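You operate a simulated robot arm through the tools that you are given. There is no shell and no other tool. Be economical: measure what you need, move in short steps, check, and stop when the job is done.

You are at the controls of a simulated robot arm. One attempt, no reset.

JOB
Take the offcut block from the top of the sack table and put it on the veneered panel.

It is judged by the outcome, as a careful person would: the job done as asked, and still so three seconds after it is handed in. It fails if anything else is knocked over, pushed out of place, dropped, spilled or broken.

ROBOT AND FRAMES
A 7-joint arm with a two-finger parallel gripper, fixed in place. Base frame: the origin is at the foot of the arm, x ahead of it, y to its left, z up; the work surface is at about z = 700. Units: mm, degrees, N and s.
With the tool pointing down near the work surface it reaches from about 280 to 680 mm from the base axis. Its first joint turns from -66.0 to 66.0 degrees. Payload 1.57 kg.
Tool frame: the origin (TCP) lies between the finger pads and is the grasp point; the fingertips stand 30 mm ahead of it; z points along the fingers, y is the line along which they close. The gripper opens to 110 mm. The fingers are 24 mm wide and 12 mm thick; the gripper's body (48 by 112 mm) begins 78 mm behind the TCP.
Orientation is told as [roll, pitch, yaw] about the base's x, y, z axes, in that order, counted from this pose: with the fingers straight down and closing along the base's y, the tool's x points along the base's -x, its y along +y and its z along -z.

CONTROLS
- The arm moves only by the tool play_rows. Its argument "targets" is a list of rows, each a list of 3 entries, a list of its own where there are three numbers: the shift along the tool's x, y, z in units of 250 mm (1.0 is 250 mm), then the turn, a rotation vector about the tool's x, y, z in units of 120 degrees (1.0 is 120 degrees), then the finger opening in mm, from 0 to 110. In form: [[[tx, ty, tz], [rx, ry, rz], gripper], ...]. A call has 1 to 8 rows; each row is the pose to reach, as a shift and turn from the pose commanded when the call began, along the tool's axes at that moment. A call with a number of a shift or a turn outside -1 to 1 is refused whole. Rows are played at 5 a second. More than 50 mm and 8.6 degrees between two rows, or a gripper value outside its range, and nothing of the call is played. Where a pose cannot be reached the arm comes as near as it can. A force on the tool above 40 N (or 10 N above the force at the start of the call, whichever is more), or a blocked arm, ends the call early, and 0.2 s more pass. Each finger travels about 108 mm/s and halts on what it meets, pressing with about 23 N; the grip force reading is that of the motor and also rises with nothing between the fingers. The clock runs only during rows and for 0.2 s after the last one: add rows that repeat a pose to give the fingers time. The reply holds the time, the measured pose of the TCP, the force on the tool along the base axes, the opening and the grip force, in the units named above and with some noise.
- Cameras (640 x 400 px; columns grow to the right, rows downward): "scene" is fixed at [153.4, -399.1, 1383.5]; the picture's right is [0.82, -0.58, 0.00], its down [-0.45, -0.63, -0.64] and it looks along [0.37, 0.52, -0.77] (base axes); focal length 334 px, centre (320, 200). "wrist" rides on the gripper at [70, 16, -141] in the tool frame; the picture's right is [-0.23, 0.97, 0.00], its down [-0.86, -0.20, -0.48] and it looks along [-0.47, -0.11, 0.88] (tool axes); focal length 222 px, centre (320, 200). There is no depth. A picture from a camera that has moved, and an enlarged one, comes with that camera's place and axes in the base frame and with its lens.
- grab_frame(camera): a new picture of that camera. The clock stands still meanwhile.
- inspect(camera, box): a new picture of the part [left, top, right, bottom] of that camera's present view, enlarged. The clock stands still meanwhile.
- job_done(): hands the job in; it is judged then, once.

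Work in short steps. Places have to be worked out from the pictures, the camera data and where the tool is seen: move nearer, look again, correct. Check each grasp and each placing, and mend what went wrong. You have 90 turns and 42 pictures in all, those below and enlarged ones among them. Open the gripper and draw the arm clear of the work before you hand the job in, unless the task says otherwise; then end with one line.

The tools are called after "Call:" as name(argument=value, ...) on one line, values as JSON. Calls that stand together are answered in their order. play_rows: Moves the arm, as the interface text tells. Its arguments: {"type":"object","properties":{"targets":{"type":"array","items":{"type":"array"}}},"required":["targets"]} The other tools are called the same way: grab_frame (camera) takes a picture; inspect (camera, box) takes an enlarged picture of a part of a camera's view; job_done () hands the job in.

At the start:

```text
clock: 0.0
ee_pos: [394.5, 46.5, 994.4]
orientation: [0.0, 0.0, 0.1]
ft_force: [-0.5, 0.5, -0.1]
opening: 110.0
finger_force: 0.0
```

scene: 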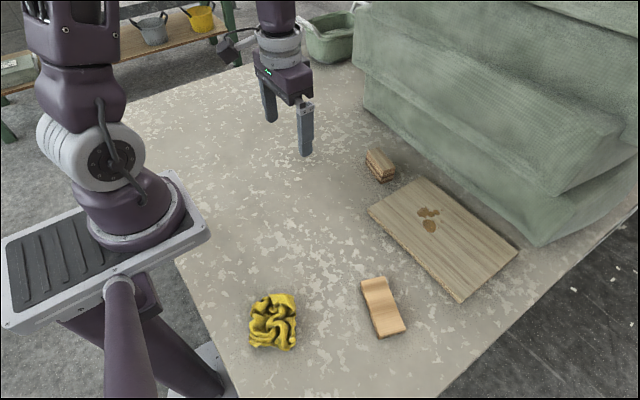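
wrist: 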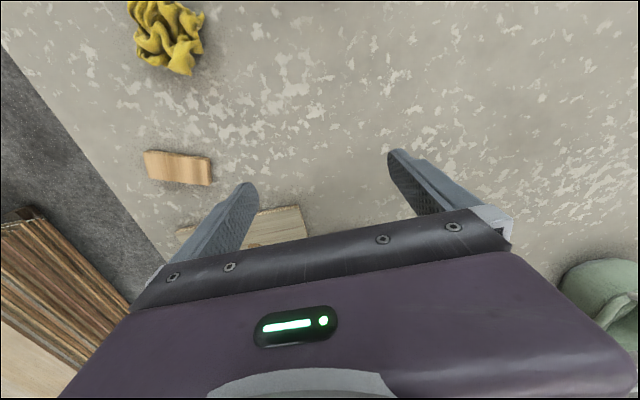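

The scene shows a small stacked-looking block near the panel, and a curved wooden piece below. I'll enlarge both to identify the offcut.

Call:
inspect(camera="scene", box=[340, 130, 540, 255])

Call:
inspect(camera="scene", box=[240, 260, 440, 385])

```text
3.20 times, centred on (440, 192) of scene
camera zoom: at [153.4, -399.1, 1383.5], right [0.82, -0.58, 0.0], down [-0.45, -0.63, -0.64], along [0.37, 0.52, -0.77], focal length 1068 px, centre (-64, 224)
```

zoom: 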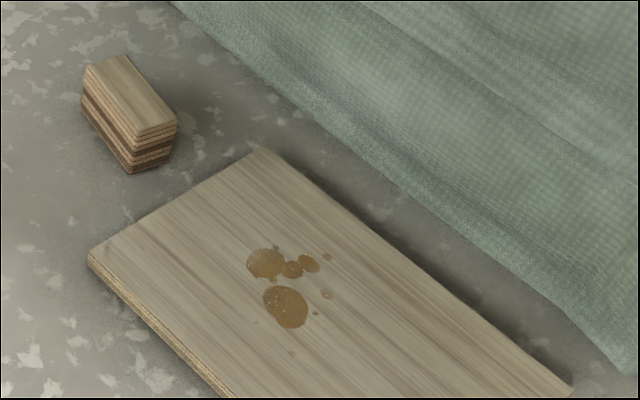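

```text
3.20 times, centred on (340, 322) of scene
camera zoom: at [153.4, -399.1, 1383.5], right [0.82, -0.58, 0.0], down [-0.45, -0.63, -0.64], along [0.37, 0.52, -0.77], focal length 1068 px, centre (256, -192)
```

zoom: 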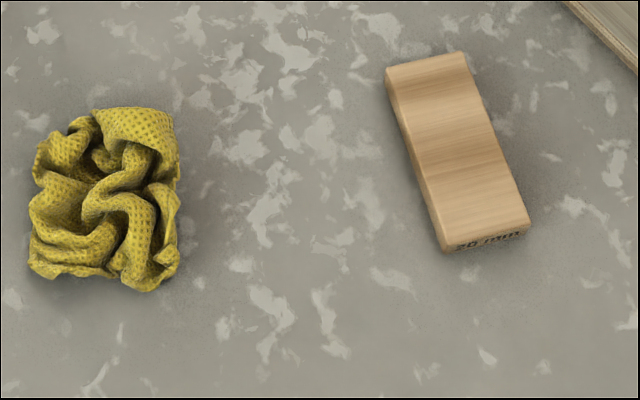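

The plywood block is the offcut: I estimate about 90 x 42 x 47 mm centred near (682, 54), long side near base y. The panel spans about x 551..750, y -338..-45, with wet-looking spots around (659, -153) to be avoided. I move forward for a closer wrist view.

Call:
play_rows(targets=[[[-0.15, 0, 0.03], [0, 0, 0], 110], [[-0.3, 0, 0.06], [0, 0, 0], 110], [[-0.45, 0, 0.1], [0, 0, 0], 110], [[-0.6, 0, 0.15], [0, 0, 0], 110], [[-0.7, 0, 0.2], [0, 0, 0], 110], [[-0.7, 0, 0.2], [0, 0, 0], 110]])

Call:
grab_frame(camera="wrist")

```text
clock: 1.4
ee_pos: [570.2, 47.5, 944.0]
orientation: [-0.1, 0.0, 0.0]
ft_force: [-0.5, 1.3, 0.0]
opening: 109.8
finger_force: 0.0
```

```text
37 pictures are left
camera wrist: at [500.4, 64.1, 1086.2], right [0.23, 0.97, 0.0], down [0.86, -0.2, 0.48], along [0.47, -0.11, -0.88], focal length 222 px, centre (320, 200)
```

wrist: 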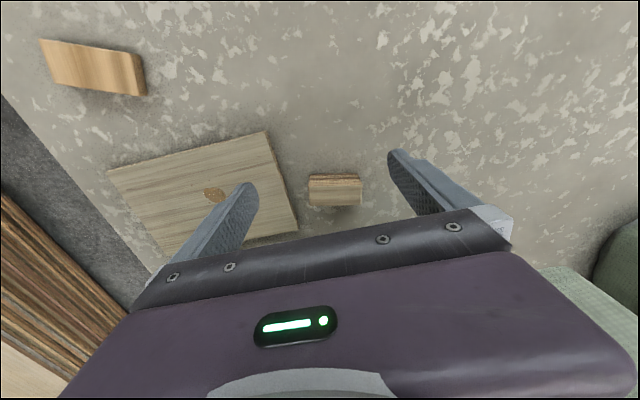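

The block sits centrally in the wrist view; I enlarge to refine its edges.

Call:
inspect(camera="wrist", box=[270, 150, 398, 230])

```text
5.00 times, centred on (334, 190) of wrist
camera zoom: at [500.4, 64.1, 1086.2], right [0.23, 0.97, 0.0], down [0.86, -0.2, 0.48], along [0.47, -0.11, -0.88], focal length 1111 px, centre (250, 250)
```

zoom: 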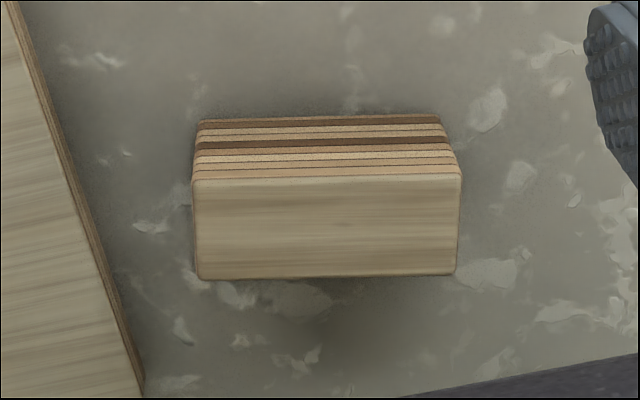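

Refined: block centre (677, 50), top z≈752, about 88 x 39 mm, long axis turned -12° yaw. I go above it with the fingers closing along its length (88 in 110 opening).

Call:
play_rows(targets=[[[-0.1, 0.003, 0.09], [0, 0, 0.026], 110], [[-0.2, 0.006, 0.18], [0, 0, 0.052], 110], [[-0.3, 0.01, 0.27], [0, 0, 0.078], 110], [[-0.38, 0.013, 0.37], [0, 0, 0.1025], 110], [[-0.426, 0.013, 0.456], [0, 0, 0.1025], 110], [[-0.426, 0.013, 0.456], [0, 0, 0.1025], 110]])

Call:
grab_frame(camera="wrist")

Call:
inspect(camera="scene", box=[300, 80, 460, 180])

```text
clock: 2.8
ee_pos: [677.7, 51.2, 831.0]
orientation: [0.1, -0.1, -12.2]
ft_force: [0.6, 0.6, 0.7]
opening: 109.9
finger_force: 0.1
```

```text
35 pictures are left
camera wrist: at [612.3, 82.3, 973.1], right [0.43, 0.9, 0.0], down [0.79, -0.38, 0.48], along [0.43, -0.21, -0.88], focal length 222 px, centre (320, 200)
```

wrist: 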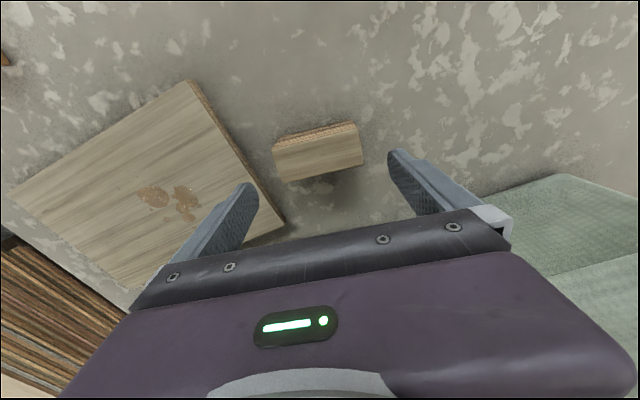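

```text
4.00 times, centred on (380, 130) of scene
camera zoom: at [153.4, -399.1, 1383.5], right [0.82, -0.58, 0.0], down [-0.45, -0.63, -0.64], along [0.37, 0.52, -0.77], focal length 1335 px, centre (80, 480)
```

zoom: 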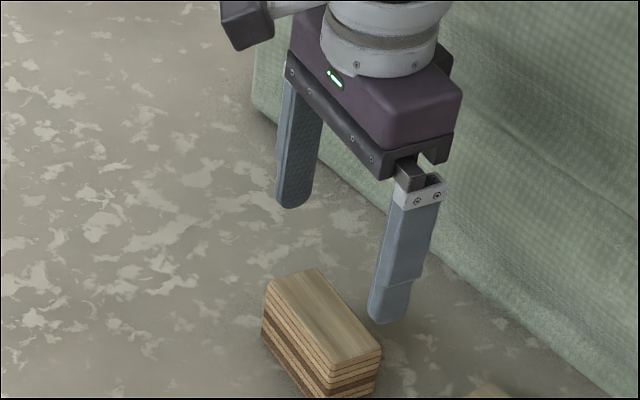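

Alignment is confirmed (block centre re-measured at (675, 51)). I descend partway until the tips are just above the block, and check.

Call:
play_rows(targets=[[[0, 0, 0.08], [0, 0, 0], 110], [[0, 0, 0.16], [0, 0, 0], 110], [[0, 0, 0.16], [0, 0, 0], 110]])

Call:
grab_frame(camera="wrist")

Call:
inspect(camera="scene", box=[300, 100, 460, 200])

```text
clock: 3.6
ee_pos: [676.9, 50.9, 790.8]
orientation: [0.1, 0.0, -12.3]
ft_force: [-0.2, 0.1, 0.4]
opening: 109.6
finger_force: 0.0
```

```text
33 pictures are left
camera wrist: at [611.6, 82.0, 932.1], right [0.43, 0.9, 0.0], down [0.79, -0.38, 0.48], along [0.43, -0.21, -0.88], focal length 222 px, centre (320, 200)
```

wrist: 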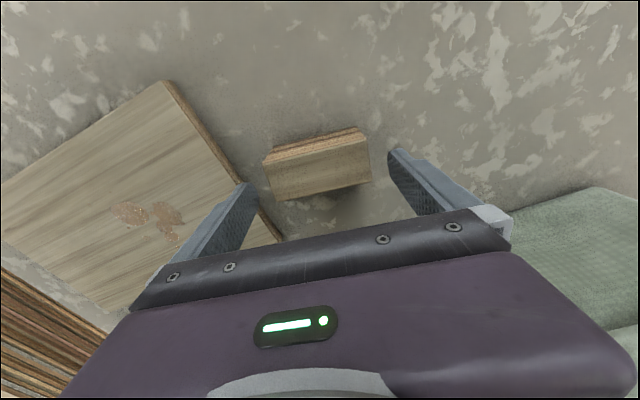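

```text
4.00 times, centred on (380, 150) of scene
camera zoom: at [153.4, -399.1, 1383.5], right [0.82, -0.58, 0.0], down [-0.45, -0.63, -0.64], along [0.37, 0.52, -0.77], focal length 1335 px, centre (80, 400)
```

zoom: 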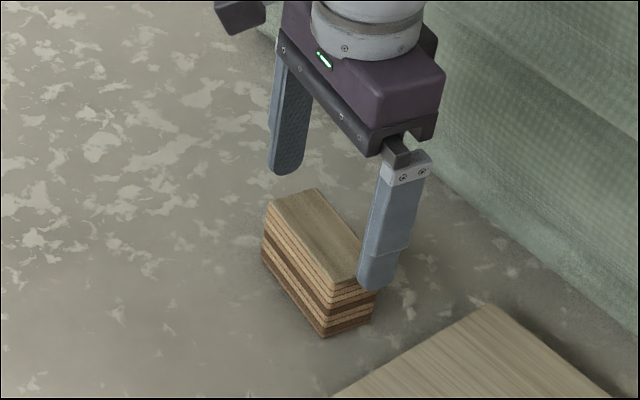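

Fingers straddle the block with even gaps. I descend to TCP z≈738 slowly, fingers still open.

Call:
play_rows(targets=[[[0, 0, 0.06], [0, 0, 0], 110], [[0, 0, 0.12], [0, 0, 0], 110], [[0, 0, 0.17], [0, 0, 0], 110], [[0, 0, 0.21], [0, 0, 0], 110], [[0, 0, 0.21], [0, 0, 0], 110]])

Call:
inspect(camera="scene", box=[300, 100, 460, 200])

Call:
grab_frame(camera="wrist")

```text
clock: 4.8
ee_pos: [675.5, 51.2, 737.3]
orientation: [0.0, 0.0, -12.3]
ft_force: [0.8, 0.2, 0.0]
opening: 109.7
finger_force: 0.1
```

```text
4.00 times, centred on (380, 150) of scene
camera zoom: at [153.4, -399.1, 1383.5], right [0.82, -0.58, 0.0], down [-0.45, -0.63, -0.64], along [0.37, 0.52, -0.77], focal length 1335 px, centre (80, 400)
```

zoom: 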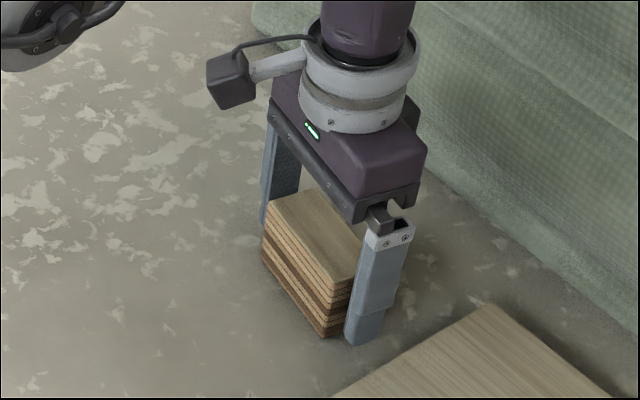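

```text
30 pictures are left
camera wrist: at [610.7, 81.4, 880.0], right [0.43, 0.9, 0.0], down [0.79, -0.38, 0.48], along [0.43, -0.21, -0.88], focal length 222 px, centre (320, 200)
```

wrist: 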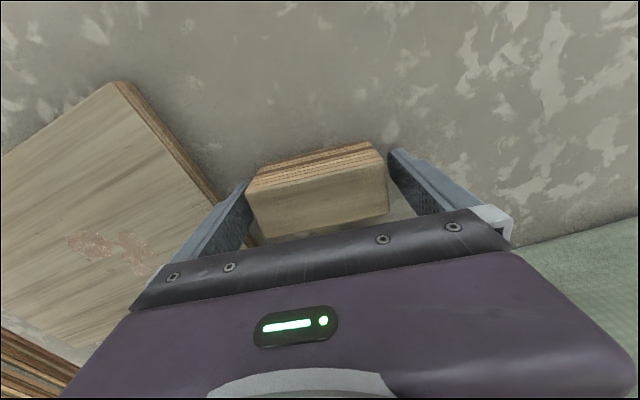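

Fingers are down on both ends with no contact. I close on the block and give it time.

Call:
play_rows(targets=[[[0, 0, 0], [0, 0, 0], 95], [[0, 0, 0], [0, 0, 0], 85], [[0, 0, 0], [0, 0, 0], 75], [[0, 0, 0], [0, 0, 0], 70], [[0, 0, 0], [0, 0, 0], 70]])

```text
clock: 6.0
ee_pos: [675.6, 50.0, 738.2]
orientation: [0.0, 0.0, -12.3]
ft_force: [0.6, 0.0, 0.1]
opening: 89.9
finger_force: 23.0
```

Gripped at 89.9 mm with 23 N. I lift 80 mm in small steps.

Call:
play_rows(targets=[[[0, 0, -0.04], [0, 0, 0], 70], [[0, 0, -0.12], [0, 0, 0], 70], [[0, 0, -0.22], [0, 0, 0], 70], [[0, 0, -0.32], [0, 0, 0], 70], [[0, 0, -0.32], [0, 0, 0], 70]])

Call:
grab_frame(camera="scene")

Call:
grab_frame(camera="wrist")

```text
clock: 7.2
ee_pos: [676.3, 50.3, 818.3]
orientation: [-0.1, 0.0, -12.4]
ft_force: [-0.3, 0.8, -0.6]
opening: 89.7
finger_force: 22.9
```

```text
29 pictures are left
```

scene: 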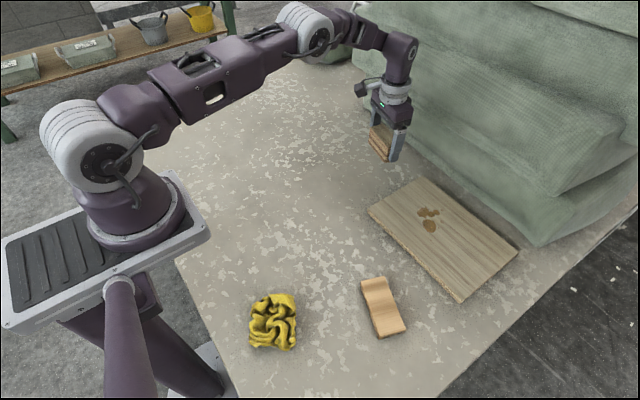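

```text
28 pictures are left
camera wrist: at [610.5, 81.7, 960.1], right [0.43, 0.9, 0.0], down [0.79, -0.38, 0.48], along [0.43, -0.21, -0.88], focal length 222 px, centre (320, 200)
```

wrist: 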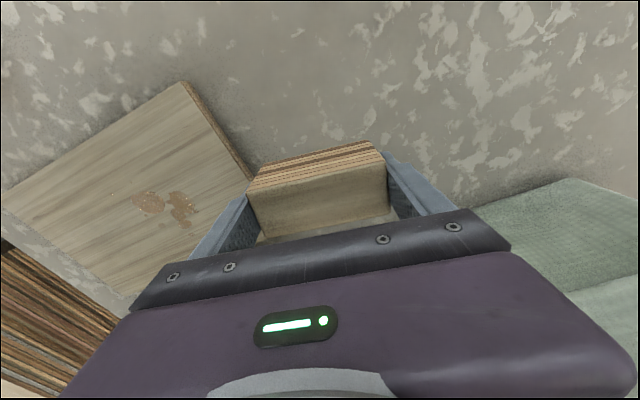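

The block is held square and clear by 80 mm. I carry it toward the panel's far-right free area, turning back to yaw 0 on the way.

Call:
play_rows(targets=[[[0, -0.1, 0], [0, 0, -0.02], 70], [[0, -0.22, 0], [0, 0, -0.045], 70], [[0, -0.35, 0], [0, 0, -0.07], 70], [[0, -0.48, 0], [0, 0, -0.09], 70], [[0, -0.6, 0], [0, 0, -0.1025], 70], [[0, -0.7, 0], [0, 0, -0.1025], 70], [[0, -0.7, 0], [0, 0, -0.1025], 70]])

```text
clock: 8.8
ee_pos: [640.5, -121.1, 818.5]
orientation: [0.0, 0.0, 0.0]
ft_force: [-0.4, -0.1, -0.2]
opening: 89.8
finger_force: 23.2
```

Now at (640, -121), yaw 0. I continue to above (605, -270).

Call:
play_rows(targets=[[[0.03, -0.12, 0], [0, 0, 0], 70], [[0.06, -0.25, 0], [0, 0, 0], 70], [[0.09, -0.38, 0], [0, 0, 0], 70], [[0.12, -0.5, 0], [0, 0, 0], 70], [[0.14, -0.596, 0], [0, 0, 0], 70], [[0.14, -0.596, 0], [0, 0, 0], 70]])

Call:
inspect(camera="scene", box=[340, 140, 560, 330])

Call:
grab_frame(camera="wrist")

```text
clock: 10.2
ee_pos: [604.3, -270.5, 817.0]
orientation: [-0.1, 0.0, -0.1]
ft_force: [0.9, 0.2, -0.7]
opening: 89.6
finger_force: 22.8
```

```text
2.11 times, centred on (450, 235) of scene
camera zoom: at [153.4, -399.1, 1383.5], right [0.82, -0.58, 0.0], down [-0.45, -0.63, -0.64], along [0.37, 0.52, -0.77], focal length 703 px, centre (46, 126)
```

zoom: 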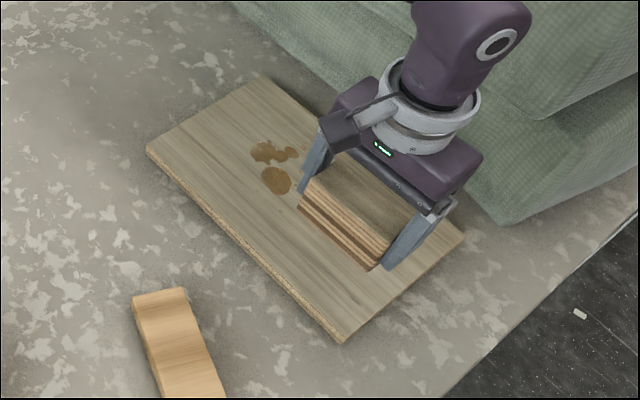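

```text
26 pictures are left
camera wrist: at [534.4, -253.6, 959.7], right [0.23, 0.97, 0.0], down [0.86, -0.2, 0.48], along [0.47, -0.11, -0.88], focal length 222 px, centre (320, 200)
```

wrist: 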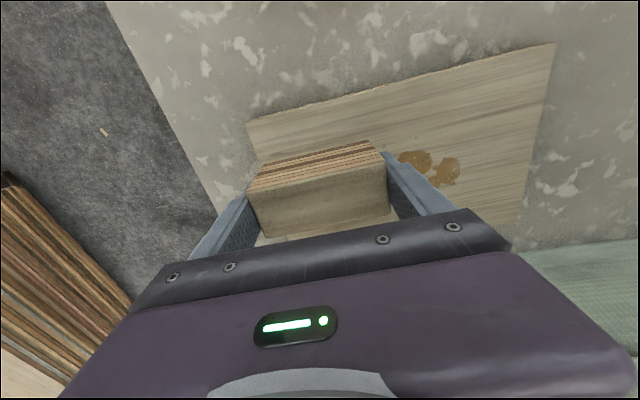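

Position is good: clear of the spots and inside the panel. I lower 45 mm and zoom on the panel edge to gauge its thickness.

Call:
play_rows(targets=[[[0, 0, 0.08], [0, 0, 0], 70], [[0, 0, 0.14], [0, 0, 0], 70], [[0, 0, 0.18], [0, 0, 0], 70], [[0, 0, 0.18], [0, 0, 0], 70]])

Call:
inspect(camera="scene", box=[420, 230, 532, 300])

Call:
inspect(camera="scene", box=[436, 270, 484, 310])

```text
clock: 11.2
ee_pos: [604.5, -269.8, 772.8]
orientation: [0.0, 0.0, 0.0]
ft_force: [0.6, 1.3, -1.5]
opening: 89.6
finger_force: 23.0
```

```text
5.71 times, centred on (476, 265) of scene
camera zoom: at [153.4, -399.1, 1383.5], right [0.82, -0.58, 0.0], down [-0.45, -0.63, -0.64], along [0.37, 0.52, -0.77], focal length 1908 px, centre (-571, -171)
```

zoom: 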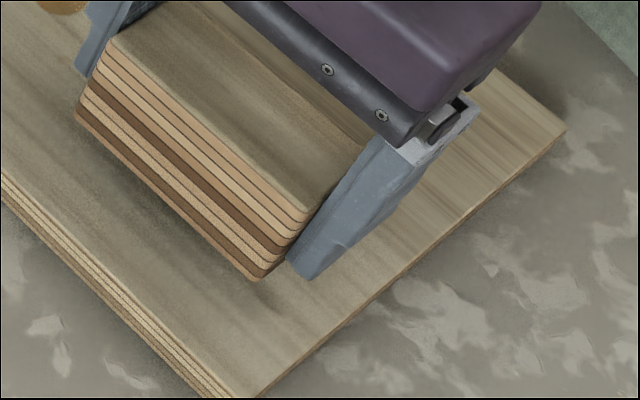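

```text
10.00 times, centred on (460, 290) of scene
camera zoom: at [153.4, -399.1, 1383.5], right [0.82, -0.58, 0.0], down [-0.45, -0.63, -0.64], along [0.37, 0.52, -0.77], focal length 3338 px, centre (-1080, -700)
```

zoom: 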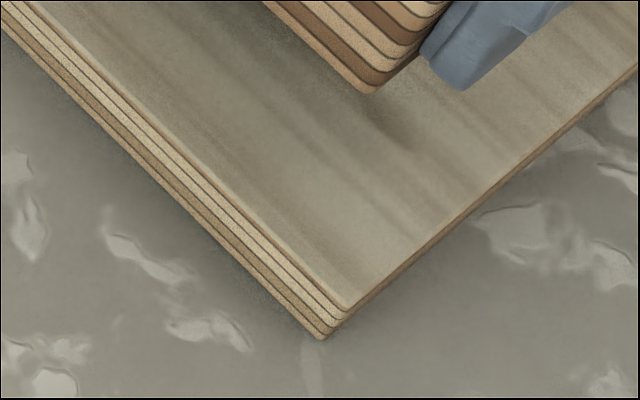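

Panel thickness measures about 16 mm, so contact is expected near TCP z≈754. I lower to 759, then step finely.

Call:
play_rows(targets=[[[0, 0, 0.03], [0, 0, 0], 70], [[0, 0, 0.056], [0, 0, 0], 70], [[0, 0, 0.056], [0, 0, 0], 70]])

Call:
play_rows(targets=[[[0, 0, 0.008], [0, 0, 0], 70], [[0, 0, 0.012], [0, 0, 0], 70], [[0, 0, 0.012], [0, 0, 0], 70]])

Call:
inspect(camera="scene", box=[420, 230, 532, 300])

```text
clock: 12.0
ee_pos: [603.5, -270.0, 759.0]
orientation: [0.0, -0.1, 0.0]
ft_force: [0.1, -0.2, 0.0]
opening: 89.4
finger_force: 23.4
```

```text
clock: 12.8
ee_pos: [604.6, -269.6, 756.4]
orientation: [0.0, 0.0, 0.0]
ft_force: [-0.8, 0.1, 2.4]
opening: 89.4
finger_force: 23.6
```

```text
5.71 times, centred on (476, 265) of scene
camera zoom: at [153.4, -399.0, 1383.5], right [0.82, -0.58, 0.0], down [-0.45, -0.63, -0.64], along [0.37, 0.52, -0.77], focal length 1908 px, centre (-571, -171)
```

zoom: 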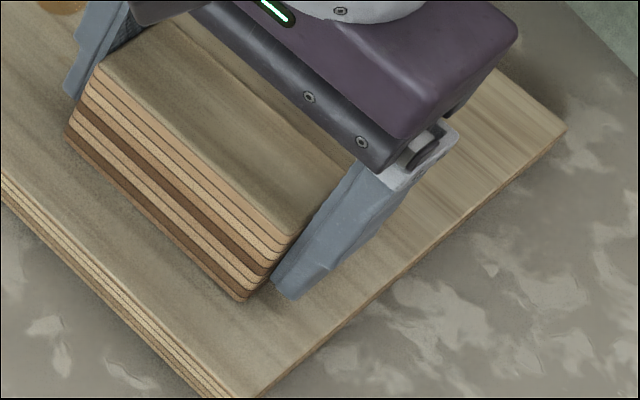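

Force 2.4 N up hints at first contact. I go down 1 mm more and read.

Call:
play_rows(targets=[[[0, 0, 0.004], [0, 0, 0], 70], [[0, 0, 0.004], [0, 0, 0], 70]])

```text
clock: 13.4
ee_pos: [605.0, -268.2, 756.6]
orientation: [-0.1, -0.2, 0.0]
ft_force: [-3.7, 3.3, 16.3]
opening: 89.7
finger_force: 23.2
```

Firm contact (16 N). I back off the 1 mm to relieve the load, then open slowly to 104.

Call:
play_rows(targets=[[[0, 0, -0.003], [0, 0, 0], 70], [[0, 0, -0.003], [0, 0, 0], 88], [[0, 0, -0.003], [0, 0, 0], 94], [[0, 0, -0.003], [0, 0, 0], 100], [[0, 0, -0.003], [0, 0, 0], 106], [[0, 0, -0.003], [0, 0, 0], 106]])

Call:
inspect(camera="scene", box=[420, 230, 532, 300])

Call:
grab_frame(camera="wrist")

```text
clock: 14.8
ee_pos: [605.2, -269.0, 755.8]
orientation: [-0.1, -0.1, 0.0]
ft_force: [0.7, 0.7, -0.2]
opening: 105.9
finger_force: 0.1
```

```text
5.71 times, centred on (476, 265) of scene
camera zoom: at [153.4, -399.1, 1383.5], right [0.82, -0.58, 0.0], down [-0.45, -0.63, -0.64], along [0.37, 0.52, -0.77], focal length 1908 px, centre (-571, -171)
```

zoom: 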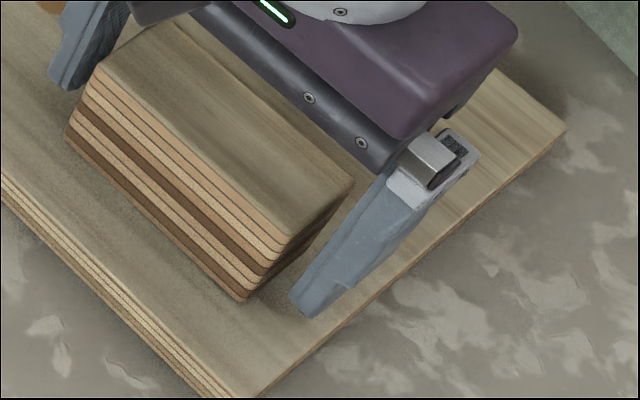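

```text
21 pictures are left
camera wrist: at [534.3, -252.7, 897.8], right [0.23, 0.97, 0.0], down [0.85, -0.2, 0.48], along [0.47, -0.11, -0.88], focal length 222 px, centre (320, 200)
```

wrist: 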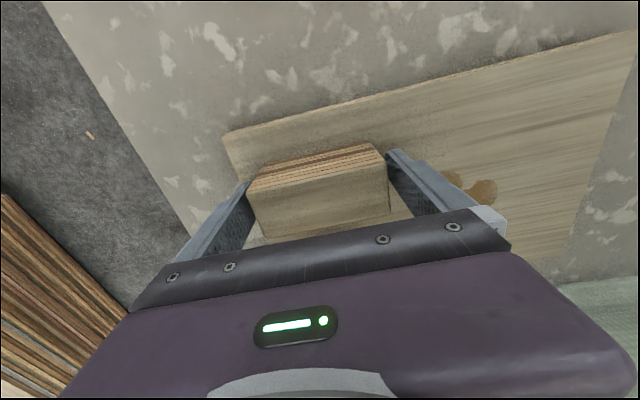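

Both fingers are free and the block stands flat on the panel. I raise straight up, then draw back.

Call:
play_rows(targets=[[[0, 0, -0.08], [0, 0, 0], 106], [[0, 0, -0.2], [0, 0, 0], 106], [[0, 0, -0.35], [0, 0, 0], 106], [[0, 0, -0.5], [0, 0, 0], 106], [[0.12, 0, -0.6], [0, 0, 0], 106], [[0.28, 0, -0.65], [0, 0, 0], 106], [[0.4, 0, -0.7], [0, 0, 0], 106], [[0.4, 0, -0.7], [0, 0, 0], 106]])

Call:
grab_frame(camera="scene")

Call:
grab_frame(camera="wrist")

```text
clock: 16.6
ee_pos: [504.7, -270.4, 931.0]
orientation: [0.1, 0.0, 0.0]
ft_force: [-0.3, -0.4, -0.3]
opening: 106.0
finger_force: 0.0
```

```text
20 pictures are left
```

scene: 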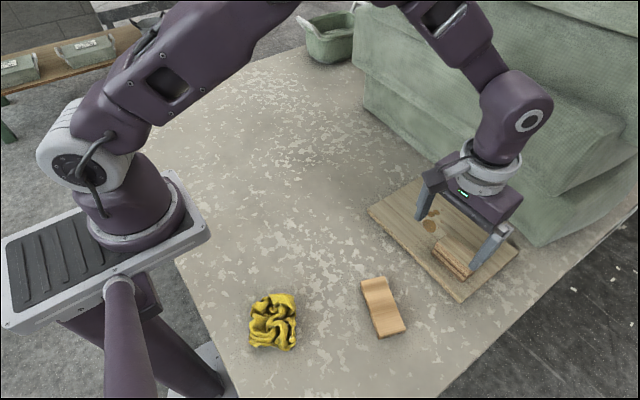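

```text
19 pictures are left
camera wrist: at [434.5, -253.2, 1072.6], right [0.23, 0.97, 0.0], down [0.85, -0.2, 0.48], along [0.47, -0.11, -0.88], focal length 222 px, centre (320, 200)
```

wrist: 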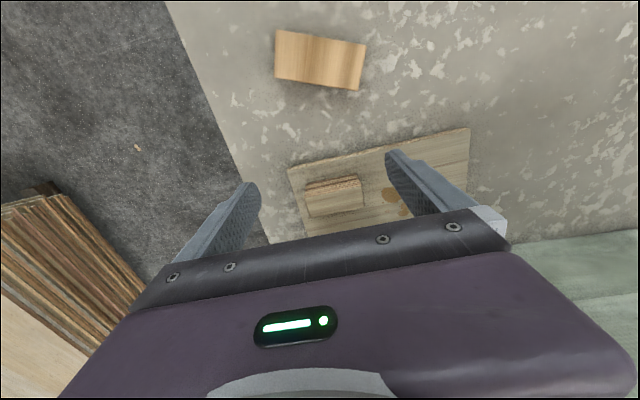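

The block rests on the panel clear of the wet spots, everything else is undisturbed, and the open gripper is well above the work. Handing in.

Call:
job_done()

```text
The job is handed in.
```

The offcut block is on the veneered panel, resting flat and clear of the wet-looking spots. Nothing else was moved, and the arm is withdrawn with the gripper open.
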